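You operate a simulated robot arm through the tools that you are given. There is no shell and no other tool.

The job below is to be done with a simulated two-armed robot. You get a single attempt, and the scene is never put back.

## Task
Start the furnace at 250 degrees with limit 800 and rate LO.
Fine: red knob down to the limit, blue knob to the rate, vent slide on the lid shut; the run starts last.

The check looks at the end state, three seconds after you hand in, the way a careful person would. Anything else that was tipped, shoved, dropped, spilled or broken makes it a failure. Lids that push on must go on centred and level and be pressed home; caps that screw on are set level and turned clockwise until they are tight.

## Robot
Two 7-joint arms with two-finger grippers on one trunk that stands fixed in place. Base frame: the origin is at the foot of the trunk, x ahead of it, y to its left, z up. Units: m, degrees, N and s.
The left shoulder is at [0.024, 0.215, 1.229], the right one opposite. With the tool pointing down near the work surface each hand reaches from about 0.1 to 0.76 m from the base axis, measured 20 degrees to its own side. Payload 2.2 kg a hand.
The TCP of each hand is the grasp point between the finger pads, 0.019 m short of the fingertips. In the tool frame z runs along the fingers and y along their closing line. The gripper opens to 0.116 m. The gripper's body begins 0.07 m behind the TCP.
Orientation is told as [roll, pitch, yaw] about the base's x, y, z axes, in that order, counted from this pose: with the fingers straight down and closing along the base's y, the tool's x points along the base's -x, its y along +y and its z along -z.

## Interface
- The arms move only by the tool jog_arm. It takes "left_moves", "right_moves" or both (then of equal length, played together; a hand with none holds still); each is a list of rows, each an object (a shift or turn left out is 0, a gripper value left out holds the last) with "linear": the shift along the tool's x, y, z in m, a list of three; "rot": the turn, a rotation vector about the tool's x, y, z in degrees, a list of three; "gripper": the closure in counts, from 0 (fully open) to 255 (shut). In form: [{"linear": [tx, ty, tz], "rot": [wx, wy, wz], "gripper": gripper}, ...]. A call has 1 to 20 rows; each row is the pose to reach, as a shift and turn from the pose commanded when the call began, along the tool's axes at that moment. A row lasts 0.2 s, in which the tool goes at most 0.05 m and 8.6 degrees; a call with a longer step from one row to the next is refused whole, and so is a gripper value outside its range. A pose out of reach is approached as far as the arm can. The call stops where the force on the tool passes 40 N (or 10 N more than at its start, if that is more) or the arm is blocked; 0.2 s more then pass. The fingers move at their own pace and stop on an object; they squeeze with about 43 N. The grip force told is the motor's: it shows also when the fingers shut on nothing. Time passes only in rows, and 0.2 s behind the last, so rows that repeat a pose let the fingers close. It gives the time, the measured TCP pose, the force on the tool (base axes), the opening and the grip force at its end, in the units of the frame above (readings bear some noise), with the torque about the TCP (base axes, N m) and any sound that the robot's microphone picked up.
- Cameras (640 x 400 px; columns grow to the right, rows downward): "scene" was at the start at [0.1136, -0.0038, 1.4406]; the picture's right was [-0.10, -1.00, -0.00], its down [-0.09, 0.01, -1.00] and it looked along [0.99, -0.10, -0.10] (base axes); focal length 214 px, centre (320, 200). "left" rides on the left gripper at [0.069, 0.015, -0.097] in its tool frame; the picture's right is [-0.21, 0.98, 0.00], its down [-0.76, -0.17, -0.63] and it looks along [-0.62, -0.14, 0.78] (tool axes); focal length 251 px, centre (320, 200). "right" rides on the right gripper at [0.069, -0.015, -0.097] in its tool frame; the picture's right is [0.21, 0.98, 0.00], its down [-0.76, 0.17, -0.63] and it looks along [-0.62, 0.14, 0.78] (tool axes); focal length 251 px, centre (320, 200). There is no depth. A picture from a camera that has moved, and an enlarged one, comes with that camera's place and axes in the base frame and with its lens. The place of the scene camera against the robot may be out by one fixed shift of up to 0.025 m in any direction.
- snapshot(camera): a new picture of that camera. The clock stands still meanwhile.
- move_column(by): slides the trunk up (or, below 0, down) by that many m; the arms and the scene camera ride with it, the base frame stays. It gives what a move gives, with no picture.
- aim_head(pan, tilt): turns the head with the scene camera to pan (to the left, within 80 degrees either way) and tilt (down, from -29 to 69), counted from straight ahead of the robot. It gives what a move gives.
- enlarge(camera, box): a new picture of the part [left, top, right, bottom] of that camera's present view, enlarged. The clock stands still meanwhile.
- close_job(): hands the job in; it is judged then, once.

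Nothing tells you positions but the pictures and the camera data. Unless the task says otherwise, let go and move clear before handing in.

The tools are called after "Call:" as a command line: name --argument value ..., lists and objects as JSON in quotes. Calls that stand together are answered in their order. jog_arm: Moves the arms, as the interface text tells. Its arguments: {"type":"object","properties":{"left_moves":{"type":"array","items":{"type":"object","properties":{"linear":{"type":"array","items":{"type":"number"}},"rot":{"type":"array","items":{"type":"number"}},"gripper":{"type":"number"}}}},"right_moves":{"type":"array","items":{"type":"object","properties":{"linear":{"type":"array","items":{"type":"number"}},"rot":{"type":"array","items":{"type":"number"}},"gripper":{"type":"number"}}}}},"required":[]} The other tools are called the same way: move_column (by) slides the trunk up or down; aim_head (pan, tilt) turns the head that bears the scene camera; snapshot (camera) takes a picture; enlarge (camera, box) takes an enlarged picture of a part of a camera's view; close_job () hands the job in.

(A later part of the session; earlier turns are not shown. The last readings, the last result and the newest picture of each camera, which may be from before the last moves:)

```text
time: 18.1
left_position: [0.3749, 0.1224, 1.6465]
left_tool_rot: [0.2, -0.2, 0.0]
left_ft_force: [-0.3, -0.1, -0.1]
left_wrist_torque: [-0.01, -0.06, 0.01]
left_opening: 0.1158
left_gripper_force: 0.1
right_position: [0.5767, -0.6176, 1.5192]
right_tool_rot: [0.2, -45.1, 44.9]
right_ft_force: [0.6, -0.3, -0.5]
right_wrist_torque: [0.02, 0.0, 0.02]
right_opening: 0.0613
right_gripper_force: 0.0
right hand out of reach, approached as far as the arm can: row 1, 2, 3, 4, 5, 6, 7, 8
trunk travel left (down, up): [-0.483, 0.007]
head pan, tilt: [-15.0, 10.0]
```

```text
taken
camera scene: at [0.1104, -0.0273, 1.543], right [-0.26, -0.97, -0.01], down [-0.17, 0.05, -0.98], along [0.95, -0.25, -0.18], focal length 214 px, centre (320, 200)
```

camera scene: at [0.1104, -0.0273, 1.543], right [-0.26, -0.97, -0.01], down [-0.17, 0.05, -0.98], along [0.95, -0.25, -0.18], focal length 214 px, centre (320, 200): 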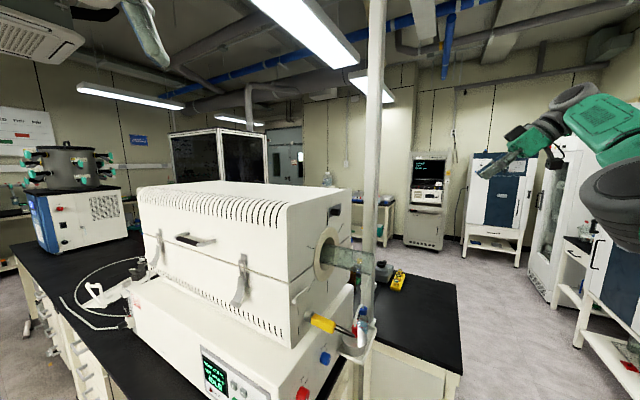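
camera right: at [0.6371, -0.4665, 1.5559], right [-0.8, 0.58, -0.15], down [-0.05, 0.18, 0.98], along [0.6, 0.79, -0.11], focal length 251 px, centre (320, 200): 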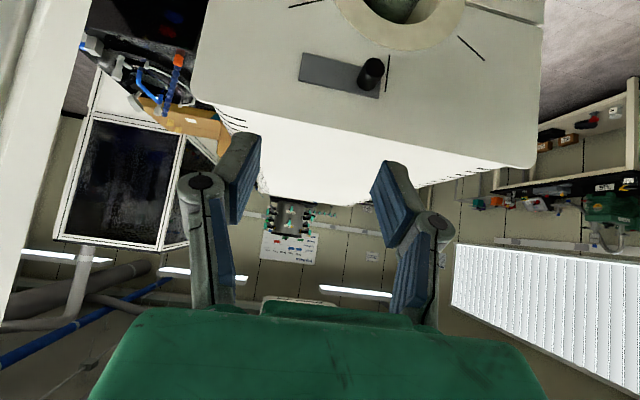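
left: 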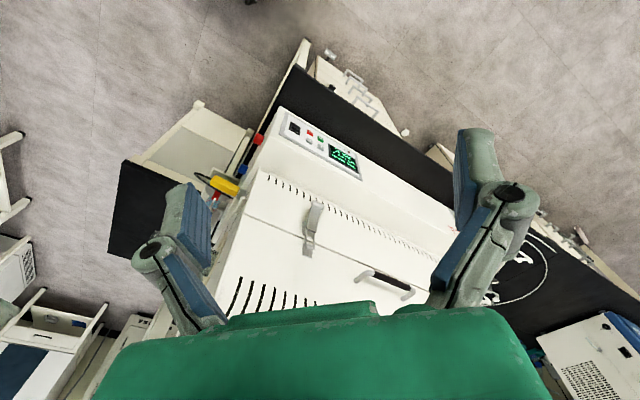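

The joint is still held at its limit and the hand drifted to the right. I'll turn the tool back toward straight down while moving to the middle, to free the joint.

Call:
jog_arm --right_moves '[{"linear": [-0.005, 0.026, 0], "rot": [2.2, 5.3, 5.3]}, {"linear": [-0.01, 0.052, 0], "rot": [4.4, 10.6, 10.6]}, {"linear": [-0.0155, 0.078, 0], "rot": [6.6, 16, 16]}, {"linear": [-0.021, 0.104, 0], "rot": [8.8, 21.3, 21.3]}, {"linear": [-0.026, 0.13, 0], "rot": [11, 26.6, 26.6]}, {"linear": [-0.031, 0.156, 0], "rot": [13.2, 31.9, 31.9]}, {"linear": [-0.036, 0.182, 0], "rot": [15.4, 37.3, 37.3]}, {"linear": [-0.0417, 0.2086, 0], "rot": [17.65, 42.6, 42.6]}]'

Call:
snapshot --camera "scene"

```text
time: 19.9
left_position: [0.3918, 0.1368, 1.6423]
left_tool_rot: [-0.3, 0.5, 0.1]
left_ft_force: [1.8, 1.1, -0.6]
left_wrist_torque: [-0.03, 0.14, 0.0]
left_opening: 0.1159
left_gripper_force: 0.1
right_position: [0.4646, -0.4293, 1.5541]
right_tool_rot: [-0.2, 0.6, -0.1]
right_ft_force: [0.8, 0.1, -1.3]
right_wrist_torque: [-0.02, 0.07, 0.05]
right_opening: 0.0613
right_gripper_force: 0.1
right hand out of reach, approached as far as the arm can: row 1, 2, 3, 4, 5
trunk travel left (down, up): [-0.483, 0.007]
head pan, tilt: [-15.0, 10.0]
```

```text
taken
camera scene: at [0.1219, -0.0131, 1.5419], right [-0.26, -0.97, 0.01], down [-0.18, 0.04, -0.98], along [0.95, -0.26, -0.18], focal length 214 px, centre (320, 200)
```

scene: 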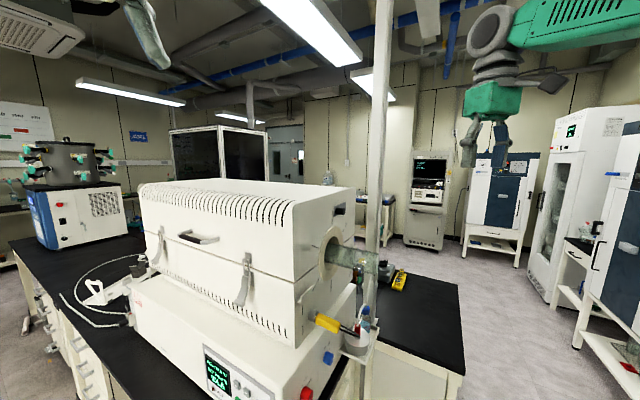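

The arm is free again, with the tool straight down near (0.46, -0.43, 1.55). I'll let it settle and read the pose before trying the vent again from this higher shoulder.

Call:
jog_arm --right_moves '[{"linear": [0, 0, 0]}, {"linear": [0, 0, 0]}]'

Call:
snapshot --camera "right"

```text
time: 20.5
left_position: [0.3828, 0.115, 1.6446]
left_tool_rot: [0.5, 0.0, 0.0]
left_ft_force: [0.4, 0.0, -1.3]
left_wrist_torque: [0.03, 0.05, 0.02]
left_opening: 0.1161
left_gripper_force: 0.0
right_position: [0.4565, -0.4501, 1.5506]
right_tool_rot: [0.3, 0.3, 0.0]
right_ft_force: [0.9, -0.6, -1.2]
right_wrist_torque: [0.01, 0.03, 0.03]
right_opening: 0.0615
right_gripper_force: 0.0
trunk travel left (down, up): [-0.483, 0.007]
head pan, tilt: [-15.0, 10.0]
```

```text
taken
camera right: at [0.3883, -0.4649, 1.6477], right [-0.21, 0.98, 0.01], down [0.76, 0.16, 0.63], along [0.61, 0.14, -0.78], focal length 251 px, centre (320, 200)
```

right: 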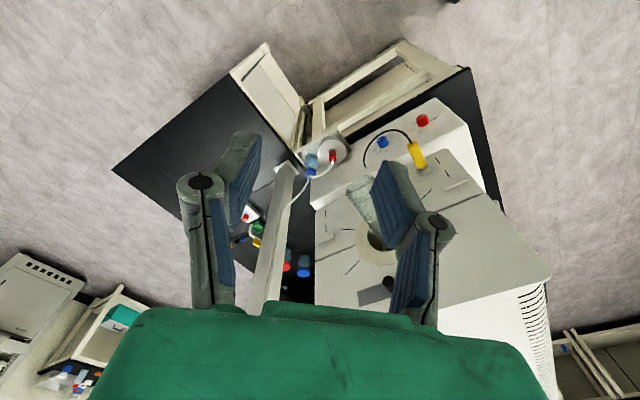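

The pose is settled. I'll turn back to the 45° approach and move to about 10 cm in front of the vent knob, checking for reach warnings.

Call:
jog_arm --right_moves '[{"linear": [-0.0288, 0.0154, 0.0188], "rot": [-2.2, -5.3, -5.3]}, {"linear": [-0.0575, 0.0308, 0.0375], "rot": [-4.4, -10.6, -10.6]}, {"linear": [-0.0862, 0.0461, 0.0562], "rot": [-6.6, -16, -16]}, {"linear": [-0.115, 0.0615, 0.075], "rot": [-8.8, -21.3, -21.3]}, {"linear": [-0.1438, 0.0769, 0.0938], "rot": [-11, -26.6, -26.6]}, {"linear": [-0.1725, 0.0922, 0.1125], "rot": [-13.2, -31.9, -31.9]}, {"linear": [-0.2012, 0.1076, 0.1312], "rot": [-15.4, -37.3, -37.3]}, {"linear": [-0.23, 0.123, 0.15], "rot": [-17.65, -42.6, -42.6]}, {"linear": [-0.23, 0.123, 0.15], "rot": [-17.65, -42.6, -42.6]}]'

Call:
snapshot --camera "right"

Call:
enlarge --camera "right" --box '[220, 150, 380, 250]'

Call:
snapshot --camera "scene"

```text
time: 22.5
left_position: [0.3776, 0.1186, 1.6476]
left_tool_rot: [0.3, -0.1, 0.1]
left_ft_force: [-0.1, -0.1, -0.5]
left_wrist_torque: [0.02, -0.02, 0.02]
left_opening: 0.1158
left_gripper_force: 0.1
right_position: [0.6779, -0.3267, 1.4081]
right_tool_rot: [0.3, -45.3, 44.9]
right_ft_force: [-0.1, 0.2, -0.6]
right_wrist_torque: [-0.02, 0.0, 0.0]
right_opening: 0.0614
right_gripper_force: 0.0
trunk travel left (down, up): [-0.483, 0.007]
head pan, tilt: [-15.0, 10.0]
```

```text
taken
camera right: at [0.6069, -0.4184, 1.4256], right [-0.8, 0.58, -0.15], down [-0.06, 0.17, 0.98], along [0.6, 0.79, -0.11], focal length 251 px, centre (320, 200)
```

right: 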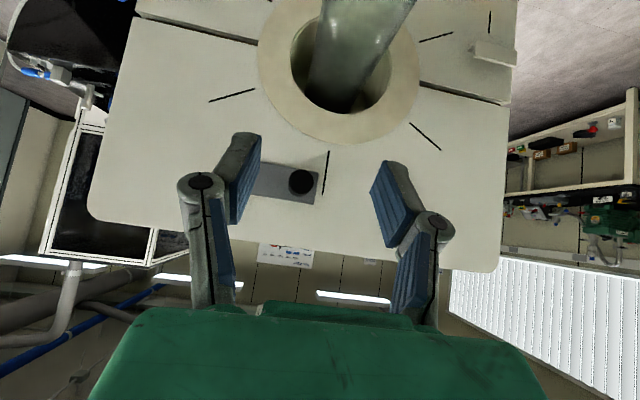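

```text
4.00 times, centred on (300, 200) of right
camera zoom: at [0.6069, -0.4184, 1.4256], right [-0.8, 0.58, -0.15], down [-0.06, 0.17, 0.98], along [0.6, 0.79, -0.11], focal length 1006 px, centre (400, 200)
```

zoom: 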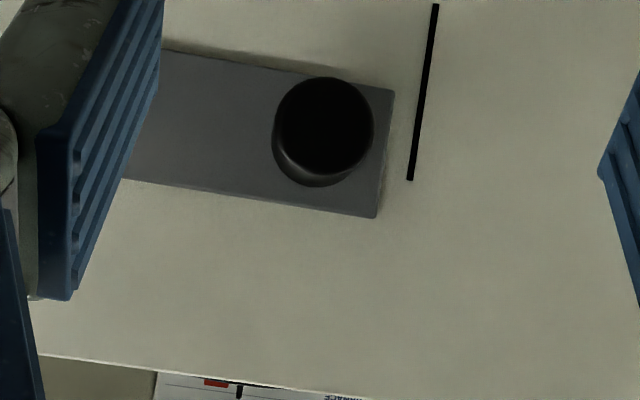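

```text
taken
camera scene: at [0.1129, -0.0331, 1.5426], right [-0.26, -0.97, -0.01], down [-0.17, 0.05, -0.98], along [0.95, -0.25, -0.18], focal length 214 px, centre (320, 200)
```

scene: 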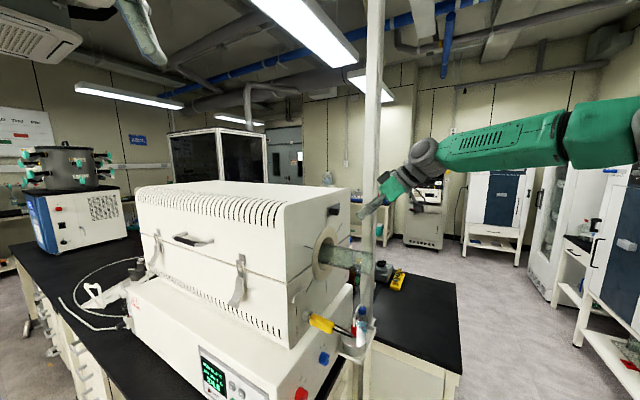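

The approach pose was reached cleanly this time. The knob is now near (0.751, -0.263, 1.389), so the plate sits about 12 mm right of where it started. I'll move in to straddle it again.

Call:
jog_arm --right_moves '[{"linear": [-0.0144, -0.0015, 0.0186]}, {"linear": [-0.0287, -0.003, 0.0372]}, {"linear": [-0.043, -0.0045, 0.0557]}, {"linear": [-0.05, -0.0053, 0.065]}, {"linear": [-0.0574, -0.006, 0.0743]}]'

Call:
snapshot --camera "right"

```text
time: 23.7
left_position: [0.3775, 0.1349, 1.6445]
left_tool_rot: [-0.4, -0.1, 0.2]
left_ft_force: [0.0, 1.7, -0.6]
left_wrist_torque: [-0.1, 0.01, -0.03]
left_opening: 0.1161
left_gripper_force: 0.1
right_position: [0.7452, -0.2508, 1.3934]
right_tool_rot: [0.0, -44.6, 44.9]
right_ft_force: [-5.7, -9.2, -2.9]
right_wrist_torque: [0.09, 0.24, -0.42]
right_opening: 0.063
right_gripper_force: 0.5
trunk travel left (down, up): [-0.483, 0.007]
head pan, tilt: [-15.0, 10.0]
```

```text
taken
camera right: at [0.6741, -0.3424, 1.4134], right [-0.8, 0.58, -0.15], down [-0.05, 0.18, 0.98], along [0.6, 0.79, -0.12], focal length 251 px, centre (320, 200)
```

right: 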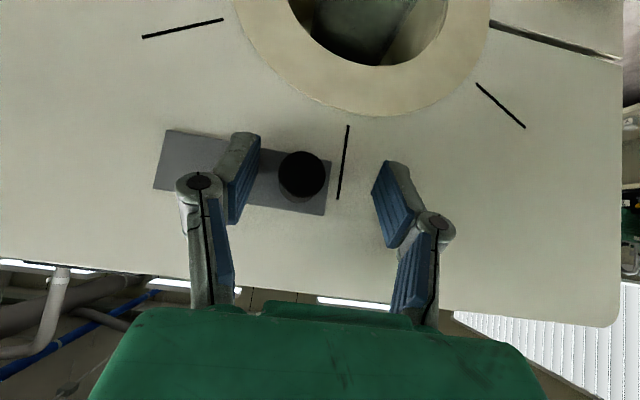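

There's about 10 N of contact, because the trunk sways a little after moves and a fingertip touched the plate. I'll back off 4 mm and let it settle.

Call:
jog_arm --right_moves '[{"linear": [0.0028, -0.004, -0.0028]}, {"linear": [0.0028, -0.008, -0.0028]}, {"linear": [0.0028, -0.008, -0.0028]}, {"linear": [0.0028, -0.008, -0.0028]}, {"linear": [0.0028, -0.008, -0.0028]}]'

Call:
snapshot --camera "right"

Call:
enlarge --camera "scene" --box '[310, 180, 390, 230]'

```text
time: 24.9
left_position: [0.3784, 0.131, 1.6447]
left_tool_rot: [0.0, -0.1, 0.0]
left_ft_force: [-0.6, 0.3, -0.3]
left_wrist_torque: [-0.04, 0.04, 0.03]
left_opening: 0.1158
left_gripper_force: 0.0
right_position: [0.7489, -0.2601, 1.3942]
right_tool_rot: [0.0, -44.9, 45.1]
right_ft_force: [-0.1, -1.0, -0.8]
right_wrist_torque: [0.0, 0.0, -0.01]
right_opening: 0.0616
right_gripper_force: 0.0
trunk travel left (down, up): [-0.483, 0.007]
head pan, tilt: [-15.0, 10.0]
```

```text
taken
camera right: at [0.6775, -0.3524, 1.4141], right [-0.8, 0.58, -0.15], down [-0.05, 0.18, 0.98], along [0.6, 0.79, -0.11], focal length 251 px, centre (320, 200)
```

right: 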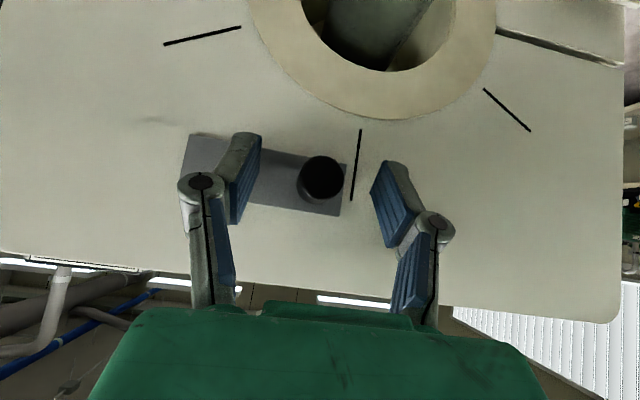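

```text
8.00 times, centred on (350, 205) of scene
camera zoom: at [0.1139, -0.0141, 1.5429], right [-0.26, -0.97, 0.0], down [-0.17, 0.04, -0.98], along [0.95, -0.26, -0.18], focal length 1716 px, centre (80, 160)
```

zoom: 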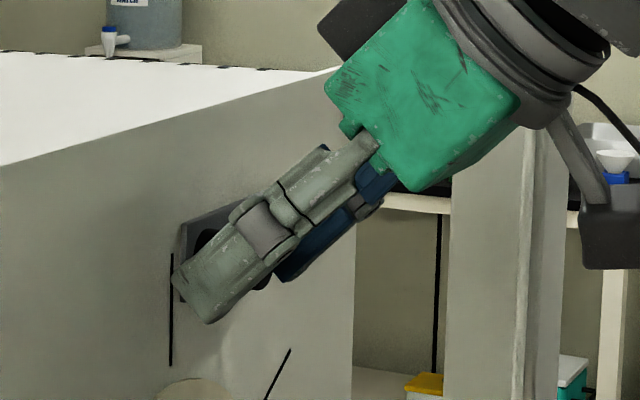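

The knob is centred between the pads with no contact force. I'll close on it and slide right in small steps.

Call:
jog_arm --right_moves '[{"gripper": 190}, {"gripper": 255}, {"gripper": 255}, {"gripper": 255}]'

Call:
jog_arm --right_moves '[{"linear": [0, -0.004, 0]}, {"linear": [0, -0.008, 0]}, {"linear": [0, -0.012, 0]}, {"linear": [0, -0.016, 0]}, {"linear": [0, -0.016, 0]}]'

Call:
snapshot --camera "right"

```text
time: 25.9
left_position: [0.3778, 0.1245, 1.646]
left_tool_rot: [0.1, -0.1, -0.1]
left_ft_force: [-0.7, 0.3, 0.0]
left_wrist_torque: [0.03, 0.01, 0.01]
left_opening: 0.1162
left_gripper_force: 0.1
right_position: [0.7477, -0.2662, 1.3934]
right_tool_rot: [0.0, -44.8, 45.0]
right_ft_force: [-5.9, -5.9, -3.5]
right_wrist_torque: [-0.09, 0.05, -0.16]
right_opening: 0.0224
right_gripper_force: 45.1
trunk travel left (down, up): [-0.483, 0.007]
head pan, tilt: [-15.0, 10.0]
```

```text
time: 27.1
left_position: [0.3783, 0.1236, 1.6462]
left_tool_rot: [0.1, -0.2, 0.0]
left_ft_force: [-0.3, -0.4, -0.3]
left_wrist_torque: [-0.02, 0.02, -0.01]
left_opening: 0.1161
left_gripper_force: 0.0
right_position: [0.7605, -0.2779, 1.393]
right_tool_rot: [0.2, -44.9, 44.9]
right_ft_force: [-8.5, -7.2, -7.6]
right_wrist_torque: [-0.42, 0.39, 0.05]
right_opening: 0.0221
right_gripper_force: 44.2
trunk travel left (down, up): [-0.483, 0.007]
head pan, tilt: [-15.0, 10.0]
```

```text
taken
camera right: at [0.6889, -0.371, 1.4126], right [-0.8, 0.58, -0.15], down [-0.05, 0.18, 0.98], along [0.6, 0.79, -0.11], focal length 251 px, centre (320, 200)
```

right: 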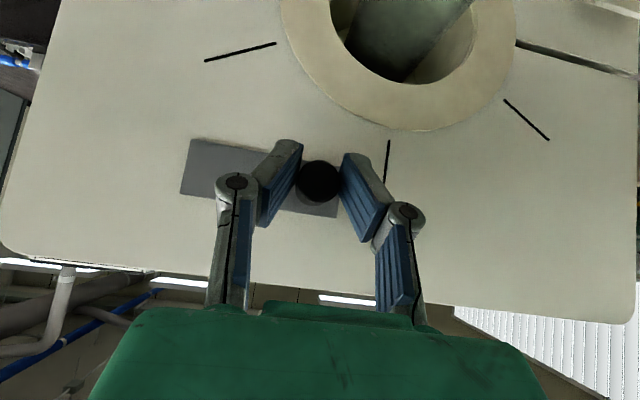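

The slide is moving freely, now about 28 mm from its start, and no hole has appeared. I'll continue.

Call:
jog_arm --right_moves '[{"linear": [0, -0.004, 0]}, {"linear": [0, -0.008, 0]}, {"linear": [0, -0.012, 0]}, {"linear": [0, -0.016, 0]}, {"linear": [0, -0.016, 0]}]'

Call:
snapshot --camera "right"

```text
time: 28.3
left_position: [0.3781, 0.1227, 1.6461]
left_tool_rot: [0.2, -0.2, 0.1]
left_ft_force: [-0.4, 0.1, 0.5]
left_wrist_torque: [0.0, 0.0, 0.01]
left_opening: 0.1161
left_gripper_force: 0.0
right_position: [0.7722, -0.2909, 1.3945]
right_tool_rot: [0.2, -44.9, 44.9]
right_ft_force: [-11.8, -9.0, -19.7]
right_wrist_torque: [-0.32, 0.3, -0.02]
right_opening: 0.022
right_gripper_force: 44.9
trunk travel left (down, up): [-0.483, 0.007]
head pan, tilt: [-15.0, 10.0]
```

```text
taken
camera right: at [0.7015, -0.3834, 1.4128], right [-0.8, 0.58, -0.15], down [-0.05, 0.18, 0.98], along [0.6, 0.79, -0.11], focal length 251 px, centre (320, 200)
```

right: 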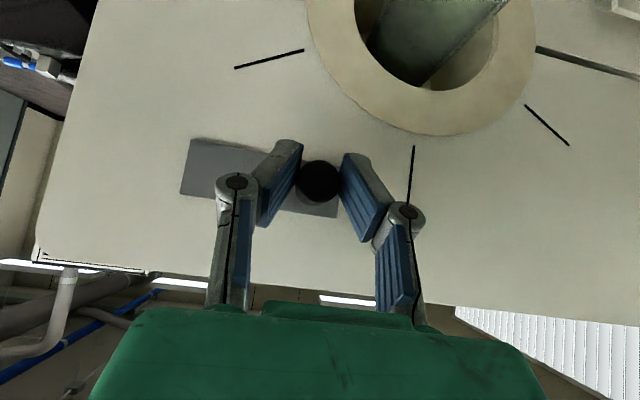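

About 44 mm of travel now, still free along the slide. Some vertical load has built up, so I'll ease the hand down and out slightly while continuing.

Call:
jog_arm --right_moves '[{"linear": [0.0035, 0, 0.0007]}, {"linear": [0.0035, -0.004, 0.0007]}, {"linear": [0.0035, -0.008, 0.0007]}, {"linear": [0.0035, -0.012, 0.0007]}, {"linear": [0.0035, -0.016, 0.0007]}, {"linear": [0.0035, -0.016, 0.0007]}]'

Call:
snapshot --camera "right"

```text
time: 29.6
left_position: [0.372, 0.1285, 1.6463]
left_tool_rot: [-0.1, -0.3, 0.0]
left_ft_force: [0.2, -0.4, 0.2]
left_wrist_torque: [0.02, -0.01, 0.02]
left_opening: 0.1161
left_gripper_force: 0.1
right_position: [0.7739, -0.2923, 1.3933]
right_tool_rot: [0.9, -44.6, 45.5]
right_ft_force: [-22.1, 10.4, 0.4]
right_wrist_torque: [-0.62, 0.82, 0.29]
right_opening: 0.0221
right_gripper_force: 44.9
trunk travel left (down, up): [-0.483, 0.007]
head pan, tilt: [-15.0, 10.0]
stopped in row 6 (right hand): the force on the tool passed its limit at 41 N (the readings are from after the stop); the commanded pose is now the measured one
```

```text
taken
camera right: at [0.7048, -0.3857, 1.4139], right [-0.81, 0.57, -0.14], down [-0.05, 0.18, 0.98], along [0.58, 0.8, -0.12], focal length 251 px, centre (320, 200)
```

right: 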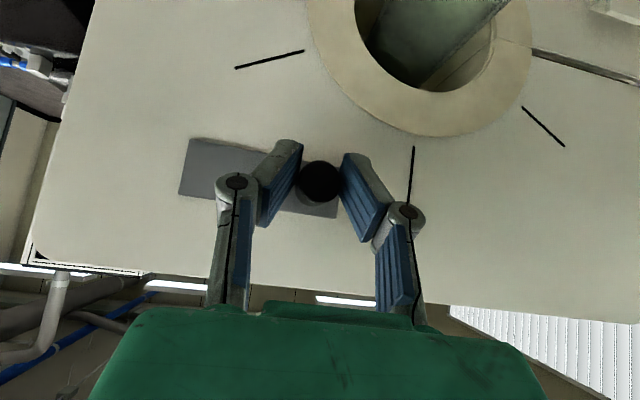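

The slide met a firm stop (41 N) about 50 mm from where it began. I'll let go and back off to see the plate's place and whatever it used to cover.

Call:
jog_arm --right_moves '[{"gripper": 120}, {"gripper": 120}, {"gripper": 120}, {"gripper": 120}]'

Call:
jog_arm --right_moves '[{"linear": [0.018, 0, -0.018]}, {"linear": [0.036, 0, -0.036]}, {"linear": [0.054, 0, -0.054]}, {"linear": [0.0707, 0, -0.0707]}, {"linear": [0.0707, 0, -0.0707]}, {"linear": [0.0707, 0, -0.0707]}]'

Call:
snapshot --camera "right"

Call:
enlarge --camera "right" --box '[240, 100, 400, 200]'

Call:
enlarge --camera "scene" --box '[300, 180, 380, 230]'

```text
time: 30.6
left_position: [0.379, 0.1277, 1.6446]
left_tool_rot: [-0.1, 0.0, 0.1]
left_ft_force: [1.2, 0.3, -0.8]
left_wrist_torque: [-0.02, 0.04, 0.01]
left_opening: 0.1159
left_gripper_force: 0.1
right_position: [0.7831, -0.2953, 1.3902]
right_tool_rot: [0.7, -44.6, 45.0]
right_ft_force: [0.5, 1.0, 0.9]
right_wrist_torque: [-0.01, 0.01, 0.0]
right_opening: 0.061
right_gripper_force: 0.0
trunk travel left (down, up): [-0.483, 0.007]
head pan, tilt: [-15.0, 10.0]
```

```text
time: 32.0
left_position: [0.3778, 0.1259, 1.6473]
left_tool_rot: [0.1, -0.1, -0.1]
left_ft_force: [0.0, 0.1, -0.5]
left_wrist_torque: [-0.01, 0.02, 0.01]
left_opening: 0.1161
left_gripper_force: 0.0
right_position: [0.7121, -0.3708, 1.3918]
right_tool_rot: [0.7, -44.8, 45.1]
right_ft_force: [-0.4, 0.4, -1.0]
right_wrist_torque: [0.01, 0.01, 0.03]
right_opening: 0.0614
right_gripper_force: 0.0
trunk travel left (down, up): [-0.483, 0.007]
head pan, tilt: [-15.0, 10.0]
```

```text
taken
camera right: at [0.6418, -0.4642, 1.4105], right [-0.81, 0.58, -0.14], down [-0.05, 0.18, 0.98], along [0.59, 0.8, -0.11], focal length 251 px, centre (320, 200)
```

right: 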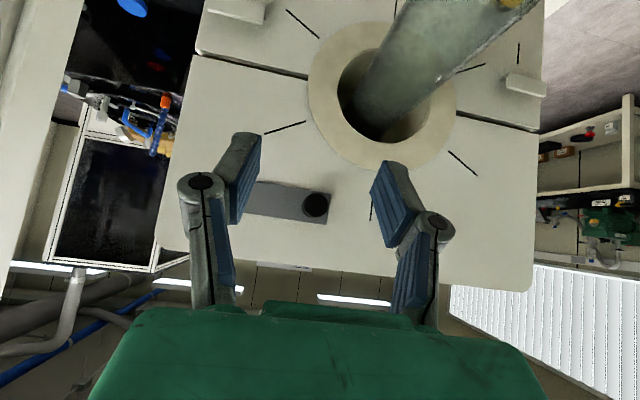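

```text
4.00 times, centred on (320, 150) of right
camera zoom: at [0.6418, -0.4642, 1.4105], right [-0.81, 0.58, -0.14], down [-0.05, 0.18, 0.98], along [0.59, 0.8, -0.11], focal length 1006 px, centre (320, 400)
```

zoom: 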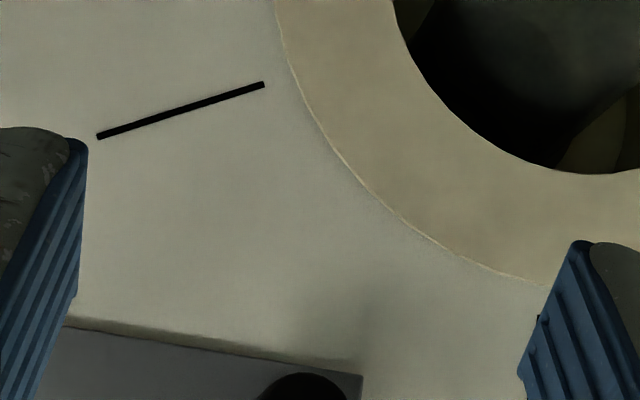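

```text
8.00 times, centred on (340, 205) of scene
camera zoom: at [0.1149, -0.0209, 1.5426], right [-0.26, -0.97, 0.0], down [-0.17, 0.05, -0.98], along [0.95, -0.25, -0.18], focal length 1716 px, centre (160, 160)
```

zoom: 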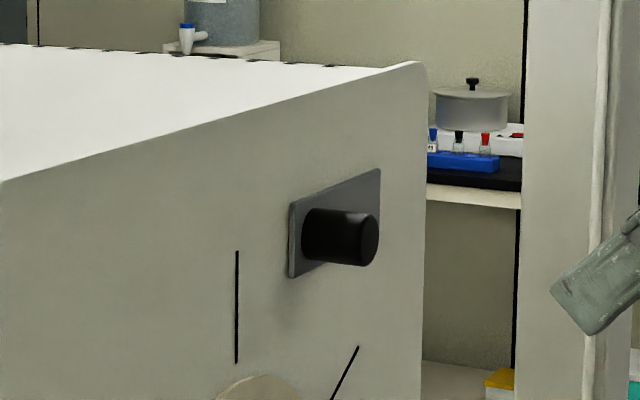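

The plate now rests 50 mm to the right, and the area it used to cover shows no hole or label. To be sure which end is shut, I'll check whether the starting place was the other end stop, so I'll take hold of the knob again.

Call:
jog_arm --right_moves '[{"linear": [-0.0182, 0.0028, 0.0171]}, {"linear": [-0.0364, 0.0056, 0.0343]}, {"linear": [-0.0546, 0.0111, 0.0515]}, {"linear": [-0.06, 0.0111, 0.0565]}, {"linear": [-0.066, 0.0111, 0.062]}, {"linear": [-0.0693, 0.0111, 0.0651]}, {"linear": [-0.0693, 0.0111, 0.0651]}]'

Call:
snapshot --camera "right"

```text
time: 33.6
left_position: [0.3739, 0.1266, 1.6463]
left_tool_rot: [0.0, -0.3, 0.0]
left_ft_force: [-0.4, 0.0, 0.6]
left_wrist_torque: [0.0, 0.0, -0.02]
left_opening: 0.1163
left_gripper_force: 0.0
right_position: [0.7682, -0.2941, 1.3965]
right_tool_rot: [0.6, -44.8, 45.2]
right_ft_force: [0.4, 0.0, 0.4]
right_wrist_torque: [0.01, -0.02, -0.03]
right_opening: 0.0615
right_gripper_force: 0.1
trunk travel left (down, up): [-0.483, 0.007]
head pan, tilt: [-15.0, 10.0]
```

```text
taken
camera right: at [0.6993, -0.387, 1.4158], right [-0.81, 0.58, -0.14], down [-0.05, 0.18, 0.98], along [0.59, 0.8, -0.11], focal length 251 px, centre (320, 200)
```

right: 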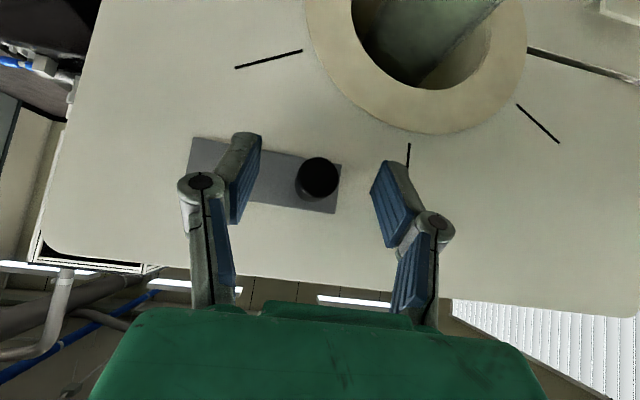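

I'm straddling the knob again with no contact force. I'll close on it and slide left toward and just past the starting place.

Call:
jog_arm --right_moves '[{"gripper": 190}, {"gripper": 255}, {"gripper": 255}, {"gripper": 255}]'

Call:
jog_arm --right_moves '[{"linear": [0, 0.005, 0]}, {"linear": [0, 0.01, 0]}, {"linear": [0, 0.015, 0]}, {"linear": [0, 0.02, 0]}, {"linear": [0, 0.025, 0]}, {"linear": [0, 0.03, 0]}, {"linear": [0, 0.035, 0]}, {"linear": [0, 0.04, 0]}, {"linear": [0, 0.04, 0]}]'

Call:
snapshot --camera "right"

```text
time: 34.6
left_position: [0.3764, 0.126, 1.6468]
left_tool_rot: [0.0, 0.0, -0.1]
left_ft_force: [-1.0, 0.0, -0.7]
left_wrist_torque: [-0.02, -0.01, 0.02]
left_opening: 0.116
left_gripper_force: 0.1
right_position: [0.7694, -0.2938, 1.3951]
right_tool_rot: [0.7, -44.7, 45.2]
right_ft_force: [-0.3, 2.4, -1.7]
right_wrist_torque: [0.1, -0.06, 0.03]
right_opening: 0.022
right_gripper_force: 45.0
trunk travel left (down, up): [-0.483, 0.007]
head pan, tilt: [-15.0, 10.0]
```

```text
time: 36.6
left_position: [0.3765, 0.1273, 1.6455]
left_tool_rot: [0.0, -0.1, -0.1]
left_ft_force: [0.8, 0.7, 0.4]
left_wrist_torque: [0.02, 0.02, -0.02]
left_opening: 0.116
left_gripper_force: 0.0
right_position: [0.7412, -0.2641, 1.3961]
right_tool_rot: [0.5, -44.6, 45.2]
right_ft_force: [6.1, 5.3, -1.7]
right_wrist_torque: [0.38, -0.44, -0.09]
right_opening: 0.0222
right_gripper_force: 44.8
trunk travel left (down, up): [-0.483, 0.007]
head pan, tilt: [-15.0, 10.0]
```

```text
taken
camera right: at [0.6703, -0.3569, 1.4149], right [-0.81, 0.57, -0.14], down [-0.05, 0.18, 0.98], along [0.59, 0.8, -0.12], focal length 251 px, centre (320, 200)
```

right: 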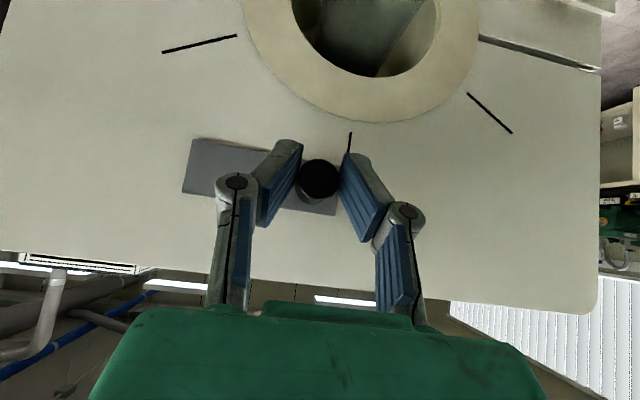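

The slide is now about 10 mm from where it started. I'll go on left slowly, feeling for a stop at the starting place.

Call:
jog_arm --right_moves '[{"linear": [0, 0.004, 0]}, {"linear": [0, 0.008, 0]}, {"linear": [0, 0.011, 0]}, {"linear": [0, 0.014, 0]}, {"linear": [0, 0.017, 0]}, {"linear": [0, 0.02, 0]}, {"linear": [0, 0.023, 0]}, {"linear": [0, 0.026, 0]}, {"linear": [0, 0.026, 0]}]'

Call:
snapshot --camera "right"

```text
time: 38.1
left_position: [0.3799, 0.1268, 1.6458]
left_tool_rot: [0.1, 0.0, -0.1]
left_ft_force: [-1.1, 1.2, -0.1]
left_wrist_torque: [-0.03, 0.0, 0.01]
left_opening: 0.1159
left_gripper_force: 0.0
right_position: [0.7333, -0.258, 1.396]
right_tool_rot: [-0.1, -45.1, 44.7]
right_ft_force: [42.5, -6.5, -14.5]
right_wrist_torque: [0.47, -0.64, -0.55]
right_opening: 0.022
right_gripper_force: 45.1
trunk travel left (down, up): [-0.483, 0.007]
head pan, tilt: [-15.0, 10.0]
stopped in row 7 (right hand): the force on the tool passed its limit at 42 N (the readings are from after the stop); the commanded pose is now the measured one
```

```text
taken
camera right: at [0.6606, -0.3492, 1.414], right [-0.79, 0.59, -0.15], down [-0.06, 0.18, 0.98], along [0.61, 0.79, -0.11], focal length 251 px, centre (320, 200)
```

right: 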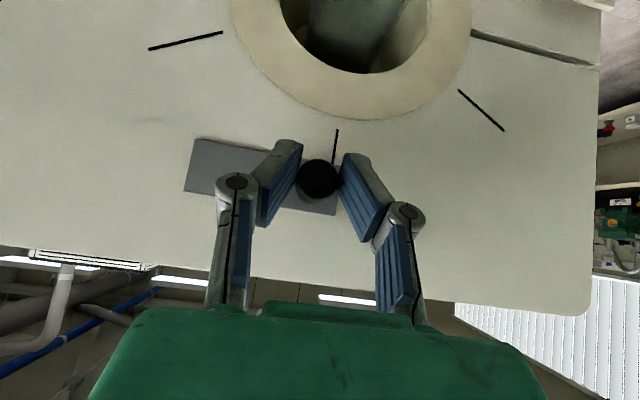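

The starting place was exactly the left end stop, so that end was open and the right end is shut. I'll slide it back right to its stop.

Call:
jog_arm --right_moves '[{"linear": [0, -0.004, 0]}, {"linear": [0, -0.008, 0]}, {"linear": [0, -0.012, 0]}, {"linear": [0, -0.016, 0]}, {"linear": [0, -0.02, 0]}, {"linear": [0, -0.025, 0]}, {"linear": [0, -0.03, 0]}, {"linear": [0, -0.035, 0]}, {"linear": [0, -0.035, 0]}]'

Call:
jog_arm --right_moves '[{"linear": [0, -0.004, 0]}, {"linear": [0, -0.008, 0]}, {"linear": [0, -0.011, 0]}, {"linear": [0, -0.014, 0]}, {"linear": [0, -0.017, 0]}, {"linear": [0, -0.02, 0]}, {"linear": [0, -0.023, 0]}, {"linear": [0, -0.026, 0]}, {"linear": [0, -0.026, 0]}]'

Call:
snapshot --camera "right"

```text
time: 40.1
left_position: [0.3734, 0.1308, 1.6468]
left_tool_rot: [-0.1, -0.3, 0.1]
left_ft_force: [0.0, 0.1, 0.3]
left_wrist_torque: [0.02, 0.02, -0.04]
left_opening: 0.116
left_gripper_force: 0.0
right_position: [0.7492, -0.2744, 1.3972]
right_tool_rot: [0.2, -44.8, 45.1]
right_ft_force: [10.2, 11.7, -29.7]
right_wrist_torque: [-0.53, 0.51, 0.05]
right_opening: 0.022
right_gripper_force: 44.6
trunk travel left (down, up): [-0.483, 0.007]
head pan, tilt: [-15.0, 10.0]
```

```text
time: 42.1
left_position: [0.3729, 0.1296, 1.6475]
left_tool_rot: [-0.1, -0.3, 0.0]
left_ft_force: [1.0, 0.4, 0.1]
left_wrist_torque: [-0.04, 0.01, 0.02]
left_opening: 0.1159
left_gripper_force: 0.0
right_position: [0.7682, -0.294, 1.3974]
right_tool_rot: [0.3, -45.1, 45.0]
right_ft_force: [7.6, 9.1, -28.4]
right_wrist_torque: [-0.49, 0.51, 0.1]
right_opening: 0.0221
right_gripper_force: 44.6
trunk travel left (down, up): [-0.483, 0.007]
head pan, tilt: [-15.0, 10.0]
```

```text
taken
camera right: at [0.6972, -0.3864, 1.4165], right [-0.8, 0.58, -0.15], down [-0.05, 0.18, 0.98], along [0.6, 0.79, -0.11], focal length 251 px, centre (320, 200)
```

right: 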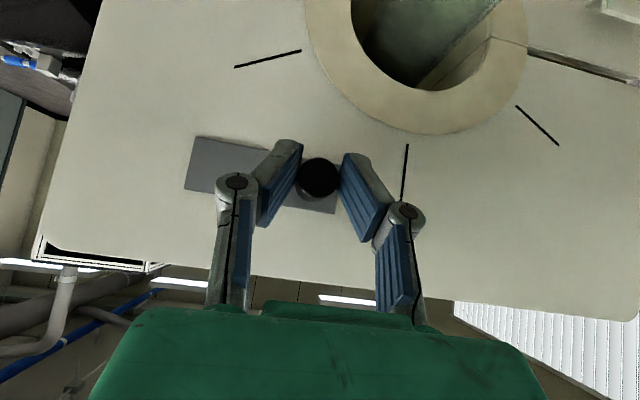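

The plate is about 3 mm short of the stop, and vertical load has built up. I'll relax the height by 4 mm and push the last bit to the stop.

Call:
jog_arm --right_moves '[{"linear": [0.0028, 0, 0.0028]}, {"linear": [0.0028, -0.002, 0.0028]}, {"linear": [0.0028, -0.004, 0.0028]}, {"linear": [0.0028, -0.006, 0.0028]}, {"linear": [0.0028, -0.008, 0.0028]}, {"linear": [0.0028, -0.01, 0.0028]}, {"linear": [0.0028, -0.012, 0.0028]}, {"linear": [0.0028, -0.014, 0.0028]}, {"linear": [0.0028, -0.014, 0.0028]}]'

Call:
snapshot --camera "right"

```text
time: 44.1
left_position: [0.3658, 0.1354, 1.648]
left_tool_rot: [-0.1, -0.6, 0.0]
left_ft_force: [0.4, 0.4, -0.5]
left_wrist_torque: [-0.01, 0.01, -0.01]
left_opening: 0.1159
left_gripper_force: 0.1
right_position: [0.771, -0.2961, 1.398]
right_tool_rot: [-0.1, -44.9, 45.6]
right_ft_force: [-17.6, 21.4, -25.2]
right_wrist_torque: [-0.32, 0.46, 0.45]
right_opening: 0.0223
right_gripper_force: 45.3
trunk travel left (down, up): [-0.483, 0.007]
head pan, tilt: [-15.0, 10.0]
```

```text
taken
camera right: at [0.7001, -0.3893, 1.4173], right [-0.8, 0.57, -0.15], down [-0.05, 0.18, 0.98], along [0.59, 0.8, -0.11], focal length 251 px, centre (320, 200)
```

right: 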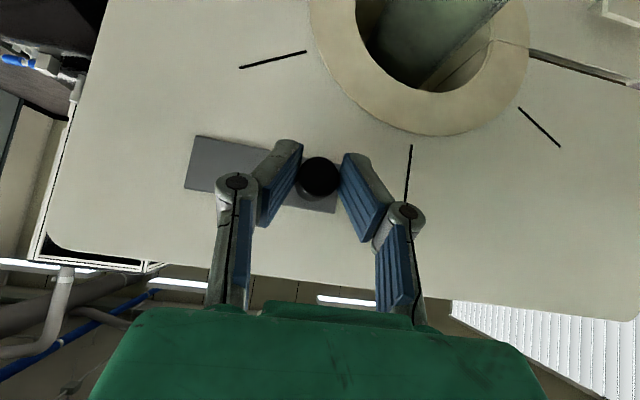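

The side force rose to 27 N at the 50 mm mark, so the slide is against its right stop. I'll release and back off straight out.

Call:
jog_arm --right_moves '[{"gripper": 120}, {"gripper": 120}, {"gripper": 120}, {"gripper": 120}]'

Call:
jog_arm --right_moves '[{"linear": [0.018, 0, -0.018]}, {"linear": [0.036, 0, -0.036]}, {"linear": [0.054, 0, -0.054]}, {"linear": [0.072, 0, -0.072]}, {"linear": [0.09, 0, -0.09]}, {"linear": [0.09, 0, -0.09]}, {"linear": [0.09, 0, -0.09]}]'

Call:
snapshot --camera "right"

Call:
enlarge --camera "scene" --box '[300, 180, 380, 230]'

```text
time: 45.1
left_position: [0.3665, 0.135, 1.6491]
left_tool_rot: [-0.3, -0.5, 0.0]
left_ft_force: [-0.6, 0.4, 0.2]
left_wrist_torque: [-0.02, -0.01, 0.02]
left_opening: 0.1161
left_gripper_force: 0.0
right_position: [0.7722, -0.2999, 1.4012]
right_tool_rot: [-0.6, -45.1, 45.6]
right_ft_force: [-1.5, 0.3, 0.1]
right_wrist_torque: [0.0, 0.02, 0.02]
right_opening: 0.0613
right_gripper_force: 0.1
trunk travel left (down, up): [-0.483, 0.007]
head pan, tilt: [-15.0, 10.0]
```

```text
time: 46.7
left_position: [0.3672, 0.1286, 1.6485]
left_tool_rot: [0.0, -0.4, 0.0]
left_ft_force: [-0.4, -0.3, -0.2]
left_wrist_torque: [-0.02, 0.02, -0.01]
left_opening: 0.1161
left_gripper_force: 0.2
right_position: [0.6829, -0.3909, 1.3981]
right_tool_rot: [-0.2, -45.2, 45.4]
right_ft_force: [1.3, 0.4, 0.7]
right_wrist_torque: [0.01, 0.01, -0.01]
right_opening: 0.0614
right_gripper_force: 0.0
trunk travel left (down, up): [-0.483, 0.007]
head pan, tilt: [-15.0, 10.0]
```

```text
taken
camera right: at [0.6113, -0.4845, 1.4168], right [-0.8, 0.58, -0.16], down [-0.06, 0.18, 0.98], along [0.6, 0.79, -0.11], focal length 251 px, centre (320, 200)
```

right: 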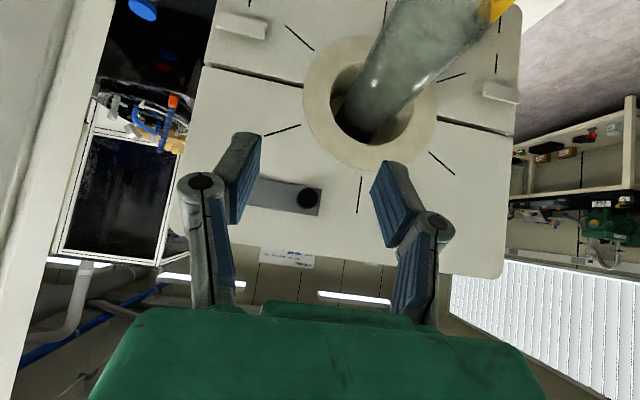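

```text
8.00 times, centred on (340, 205) of scene
camera zoom: at [0.1141, -0.0239, 1.5427], right [-0.26, -0.97, 0.0], down [-0.17, 0.05, -0.98], along [0.95, -0.25, -0.18], focal length 1716 px, centre (160, 160)
```

zoom: 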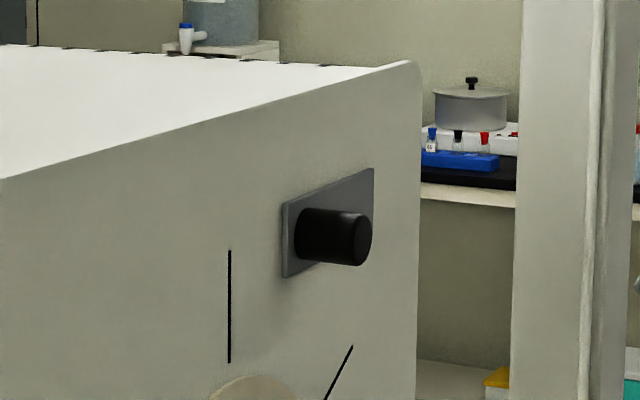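

The plate sits at the same spot relative to the slot mark as at the earlier right stop, so the vent is shut. Next come the knobs: I'll draw the right hand well back into the open, then lower the trunk.

Call:
jog_arm --right_moves '[{"linear": [0.0346, 0.0136, -0.0169]}, {"linear": [0.0692, 0.0272, -0.0338]}, {"linear": [0.1038, 0.0408, -0.0507]}, {"linear": [0.1384, 0.0545, -0.0676]}, {"linear": [0.173, 0.0681, -0.0846]}, {"linear": [0.2075, 0.0817, -0.1015]}, {"linear": [0.2421, 0.0953, -0.1184]}, {"linear": [0.2767, 0.1089, -0.1353]}]'

Call:
move_column --by -0.3

Call:
aim_head --pan -10 --tilt 20

Call:
snapshot --camera "scene"

Call:
snapshot --camera "right"

```text
time: 48.5
left_position: [0.3627, 0.1282, 1.65]
left_tool_rot: [0.0, -0.6, 0.0]
left_ft_force: [0.6, 0.0, 0.4]
left_wrist_torque: [0.05, -0.04, 0.03]
left_opening: 0.1163
left_gripper_force: 0.1
right_position: [0.3971, -0.5243, 1.2981]
right_tool_rot: [-0.5, -45.5, 45.4]
right_ft_force: [0.1, -0.9, 0.7]
right_wrist_torque: [0.03, -0.03, -0.02]
right_opening: 0.0614
right_gripper_force: 0.0
trunk travel left (down, up): [-0.483, 0.007]
head pan, tilt: [-15.0, 10.0]
```

```text
time: 51.5
left_position: [0.3655, 0.1324, 1.3474]
left_tool_rot: [-0.2, -0.6, 0.0]
left_ft_force: [1.0, 0.1, 1.3]
left_wrist_torque: [-0.01, 0.02, 0.0]
left_opening: 0.1158
left_gripper_force: 0.0
right_position: [0.3987, -0.5218, 0.9993]
right_tool_rot: [-0.5, -45.3, 45.5]
right_ft_force: [0.5, 0.1, 0.2]
right_wrist_torque: [0.02, 0.01, -0.02]
right_opening: 0.0612
right_gripper_force: 0.1
trunk travel left (down, up): [-0.183, 0.307]
head pan, tilt: [-15.0, 10.0]
```

```text
time: 52.2
left_position: [0.3666, 0.1367, 1.3477]
left_tool_rot: [-0.4, -0.4, 0.1]
left_ft_force: [0.2, -0.7, 0.0]
left_wrist_torque: [-0.02, -0.03, -0.04]
left_opening: 0.1158
left_gripper_force: 0.0
right_position: [0.4001, -0.5188, 1.0011]
right_tool_rot: [-0.8, -45.1, 45.7]
right_ft_force: [0.0, 0.1, 0.3]
right_wrist_torque: [-0.01, -0.01, 0.0]
right_opening: 0.0614
right_gripper_force: 0.1
trunk travel left (down, up): [-0.183, 0.307]
head pan, tilt: [-10.0, 20.0]
```

```text
taken
camera scene: at [0.1116, -0.0046, 1.227], right [-0.17, -0.98, 0.0], down [-0.34, 0.06, -0.94], along [0.92, -0.16, -0.34], focal length 214 px, centre (320, 200)
```

scene: 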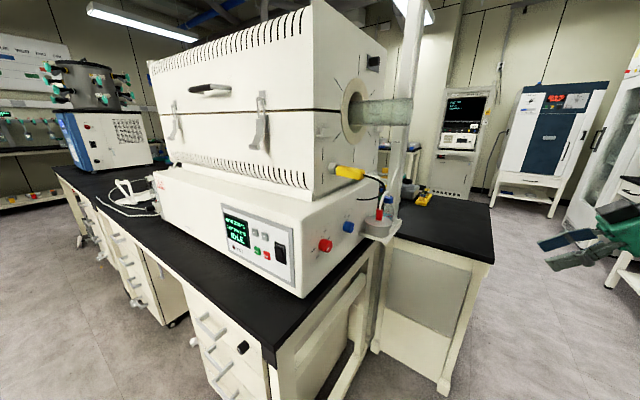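

```text
taken
camera right: at [0.3283, -0.6106, 1.0193], right [-0.8, 0.58, -0.16], down [-0.06, 0.18, 0.98], along [0.6, 0.79, -0.11], focal length 251 px, centre (320, 200)
```

right: 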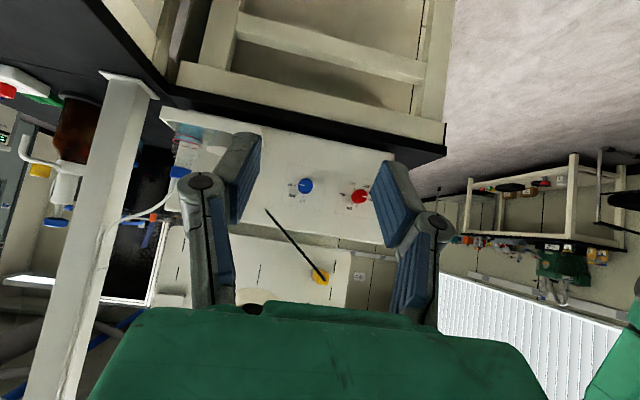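

From here I see both knobs squarely, and a black cable arcing out from the yellow plug. I'll enlarge both cameras' views to judge how far the cable stands out near the blue knob.

Call:
enlarge --camera "right" --box '[220, 150, 380, 290]'

Call:
enlarge --camera "scene" --box '[280, 150, 420, 280]'

Call:
enlarge --camera "right" --box '[150, 90, 300, 200]'

```text
2.86 times, centred on (300, 220) of right
camera zoom: at [0.3283, -0.6106, 1.0193], right [-0.8, 0.58, -0.16], down [-0.06, 0.18, 0.98], along [0.6, 0.79, -0.11], focal length 718 px, centre (377, 143)
```

zoom: 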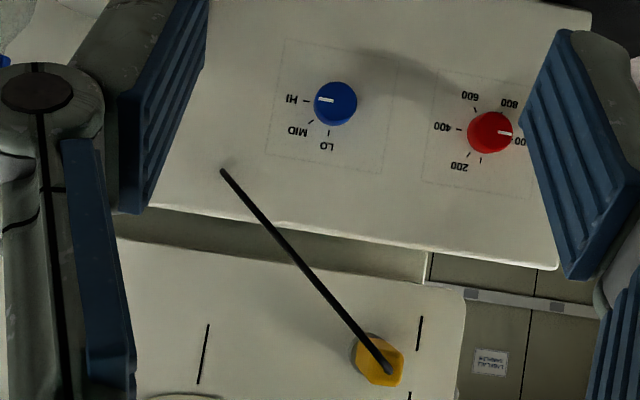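

```text
3.08 times, centred on (350, 215) of scene
camera zoom: at [0.1116, -0.0046, 1.227], right [-0.17, -0.98, 0.0], down [-0.34, 0.06, -0.94], along [0.92, -0.16, -0.34], focal length 660 px, centre (228, 154)
```

zoom: 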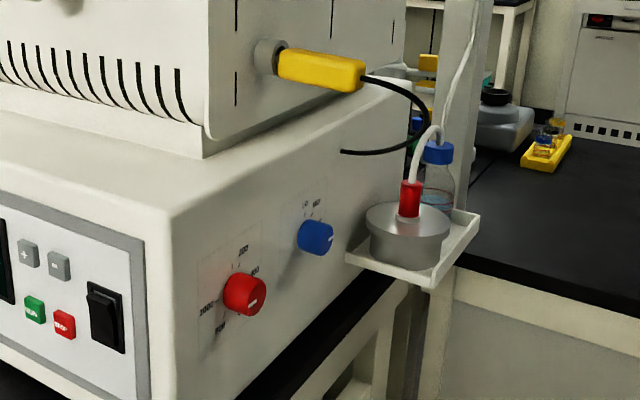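

```text
3.64 times, centred on (225, 145) of right
camera zoom: at [0.3283, -0.6106, 1.0193], right [-0.8, 0.58, -0.16], down [-0.06, 0.18, 0.98], along [0.6, 0.79, -0.11], focal length 914 px, centre (666, 400)
```

zoom: 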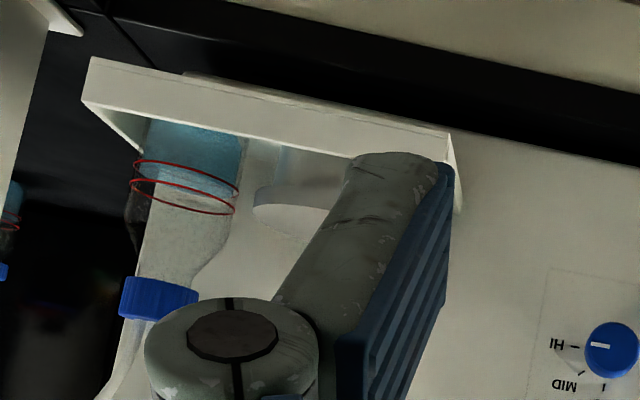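

The cable and plug lie about 6 cm or more above the knob centres (z about 0.93), and the tray is 11 cm to the right of the blue knob. I'll turn the right hand level, pointing straight at the panel, while still well away from it.

Call:
jog_arm --right_moves '[{"rot": [0, -7.5, 0]}, {"rot": [0, -15, 0]}, {"rot": [0, -22.5, 0]}, {"rot": [0, -30, 0]}, {"rot": [0, -37.5, 0]}, {"rot": [0, -45, 0]}, {"rot": [0, -45, 0]}, {"rot": [0, -45, 0]}]'

Call:
snapshot --camera "scene"

Call:
snapshot --camera "right"

```text
time: 54.0
left_position: [0.3655, 0.128, 1.3485]
left_tool_rot: [0.0, -0.5, 0.0]
left_ft_force: [-0.3, 0.2, 0.7]
left_wrist_torque: [-0.01, 0.01, -0.02]
left_opening: 0.1159
left_gripper_force: 0.1
right_position: [0.4003, -0.5249, 0.9977]
right_tool_rot: [-149.6, -89.6, -165.3]
right_ft_force: [-0.5, -0.5, 0.3]
right_wrist_torque: [-0.01, -0.03, 0.0]
right_opening: 0.0616
right_gripper_force: 0.1
trunk travel left (down, up): [-0.183, 0.307]
head pan, tilt: [-10.0, 20.0]
```

```text
taken
camera scene: at [0.1114, -0.0091, 1.2269], right [-0.17, -0.98, 0.0], down [-0.34, 0.06, -0.94], along [0.92, -0.16, -0.34], focal length 214 px, centre (320, 200)
```

scene: 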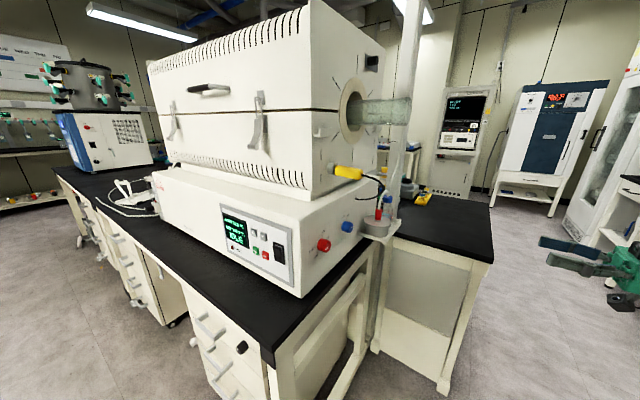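

```text
taken
camera right: at [0.3436, -0.6023, 0.9282], right [-0.69, 0.69, -0.22], down [-0.57, -0.33, 0.75], along [0.45, 0.64, 0.62], focal length 251 px, centre (320, 200)
```

right: 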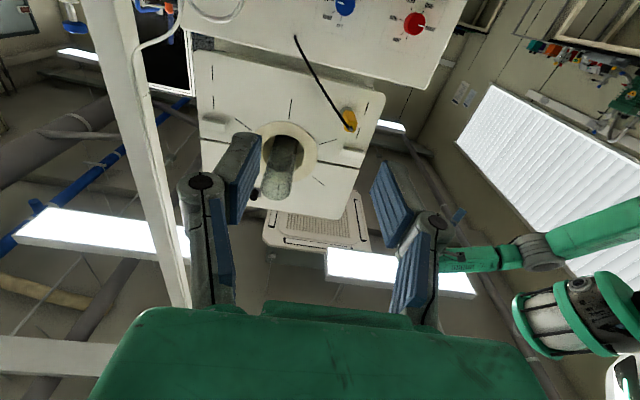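

The hand is level now and the red knob again works out near (0.60, -0.11, 0.93). I'll move to about 12 cm in front of it, rolled +30° so that the 60° turn ends at -30°.

Call:
jog_arm --right_moves '[{"linear": [0.0074, 0.0164, 0.0346], "rot": [0, 0, 3.4]}, {"linear": [0.0149, 0.0329, 0.0692], "rot": [0, 0, 6.7]}, {"linear": [0.0223, 0.0493, 0.1038], "rot": [0, 0, 10]}, {"linear": [0.0298, 0.0657, 0.1384], "rot": [0, 0, 13.4]}, {"linear": [0.0372, 0.0822, 0.1729], "rot": [0, 0, 16.7]}, {"linear": [0.0447, 0.0986, 0.2075], "rot": [0, 0, 20]}, {"linear": [0.0521, 0.115, 0.2421], "rot": [0, 0, 23.4]}, {"linear": [0.0596, 0.1315, 0.2767], "rot": [0, 0, 26.7]}, {"linear": [0.067, 0.1479, 0.3113], "rot": [0, 0, 30]}, {"linear": [0.067, 0.1479, 0.3113], "rot": [0, 0, 30]}]'

Call:
snapshot --camera "right"

Call:
snapshot --camera "scene"

```text
time: 56.2
left_position: [0.3651, 0.1327, 1.3489]
left_tool_rot: [-0.2, -0.5, 0.0]
left_ft_force: [0.0, 0.6, 0.0]
left_wrist_torque: [-0.02, 0.01, 0.0]
left_opening: 0.116
left_gripper_force: 0.0
right_position: [0.4383, -0.276, 0.9338]
right_tool_rot: [90.7, -61.0, -45.5]
right_ft_force: [-1.3, -0.3, 0.2]
right_wrist_torque: [0.01, -0.02, -0.04]
right_opening: 0.0611
right_gripper_force: 0.1
right hand out of reach, approached as far as the arm can: row 6, 7, 8, 9, 10
trunk travel left (down, up): [-0.183, 0.307]
head pan, tilt: [-10.0, 20.0]
```

```text
taken
camera right: at [0.3568, -0.3279, 0.865], right [-0.68, 0.67, 0.29], down [-0.29, -0.61, 0.74], along [0.67, 0.42, 0.61], focal length 251 px, centre (320, 200)
```

right: 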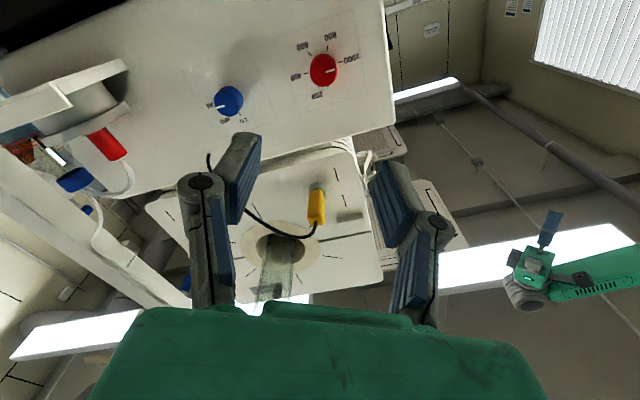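

```text
taken
camera scene: at [0.1123, -0.0107, 1.2268], right [-0.17, -0.98, 0.0], down [-0.34, 0.06, -0.94], along [0.92, -0.16, -0.34], focal length 214 px, centre (320, 200)
```

scene: 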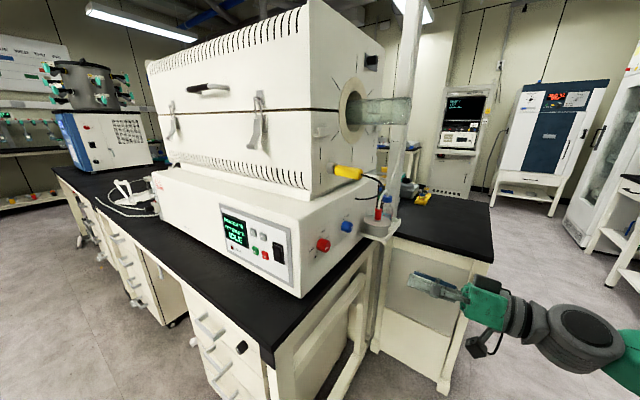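

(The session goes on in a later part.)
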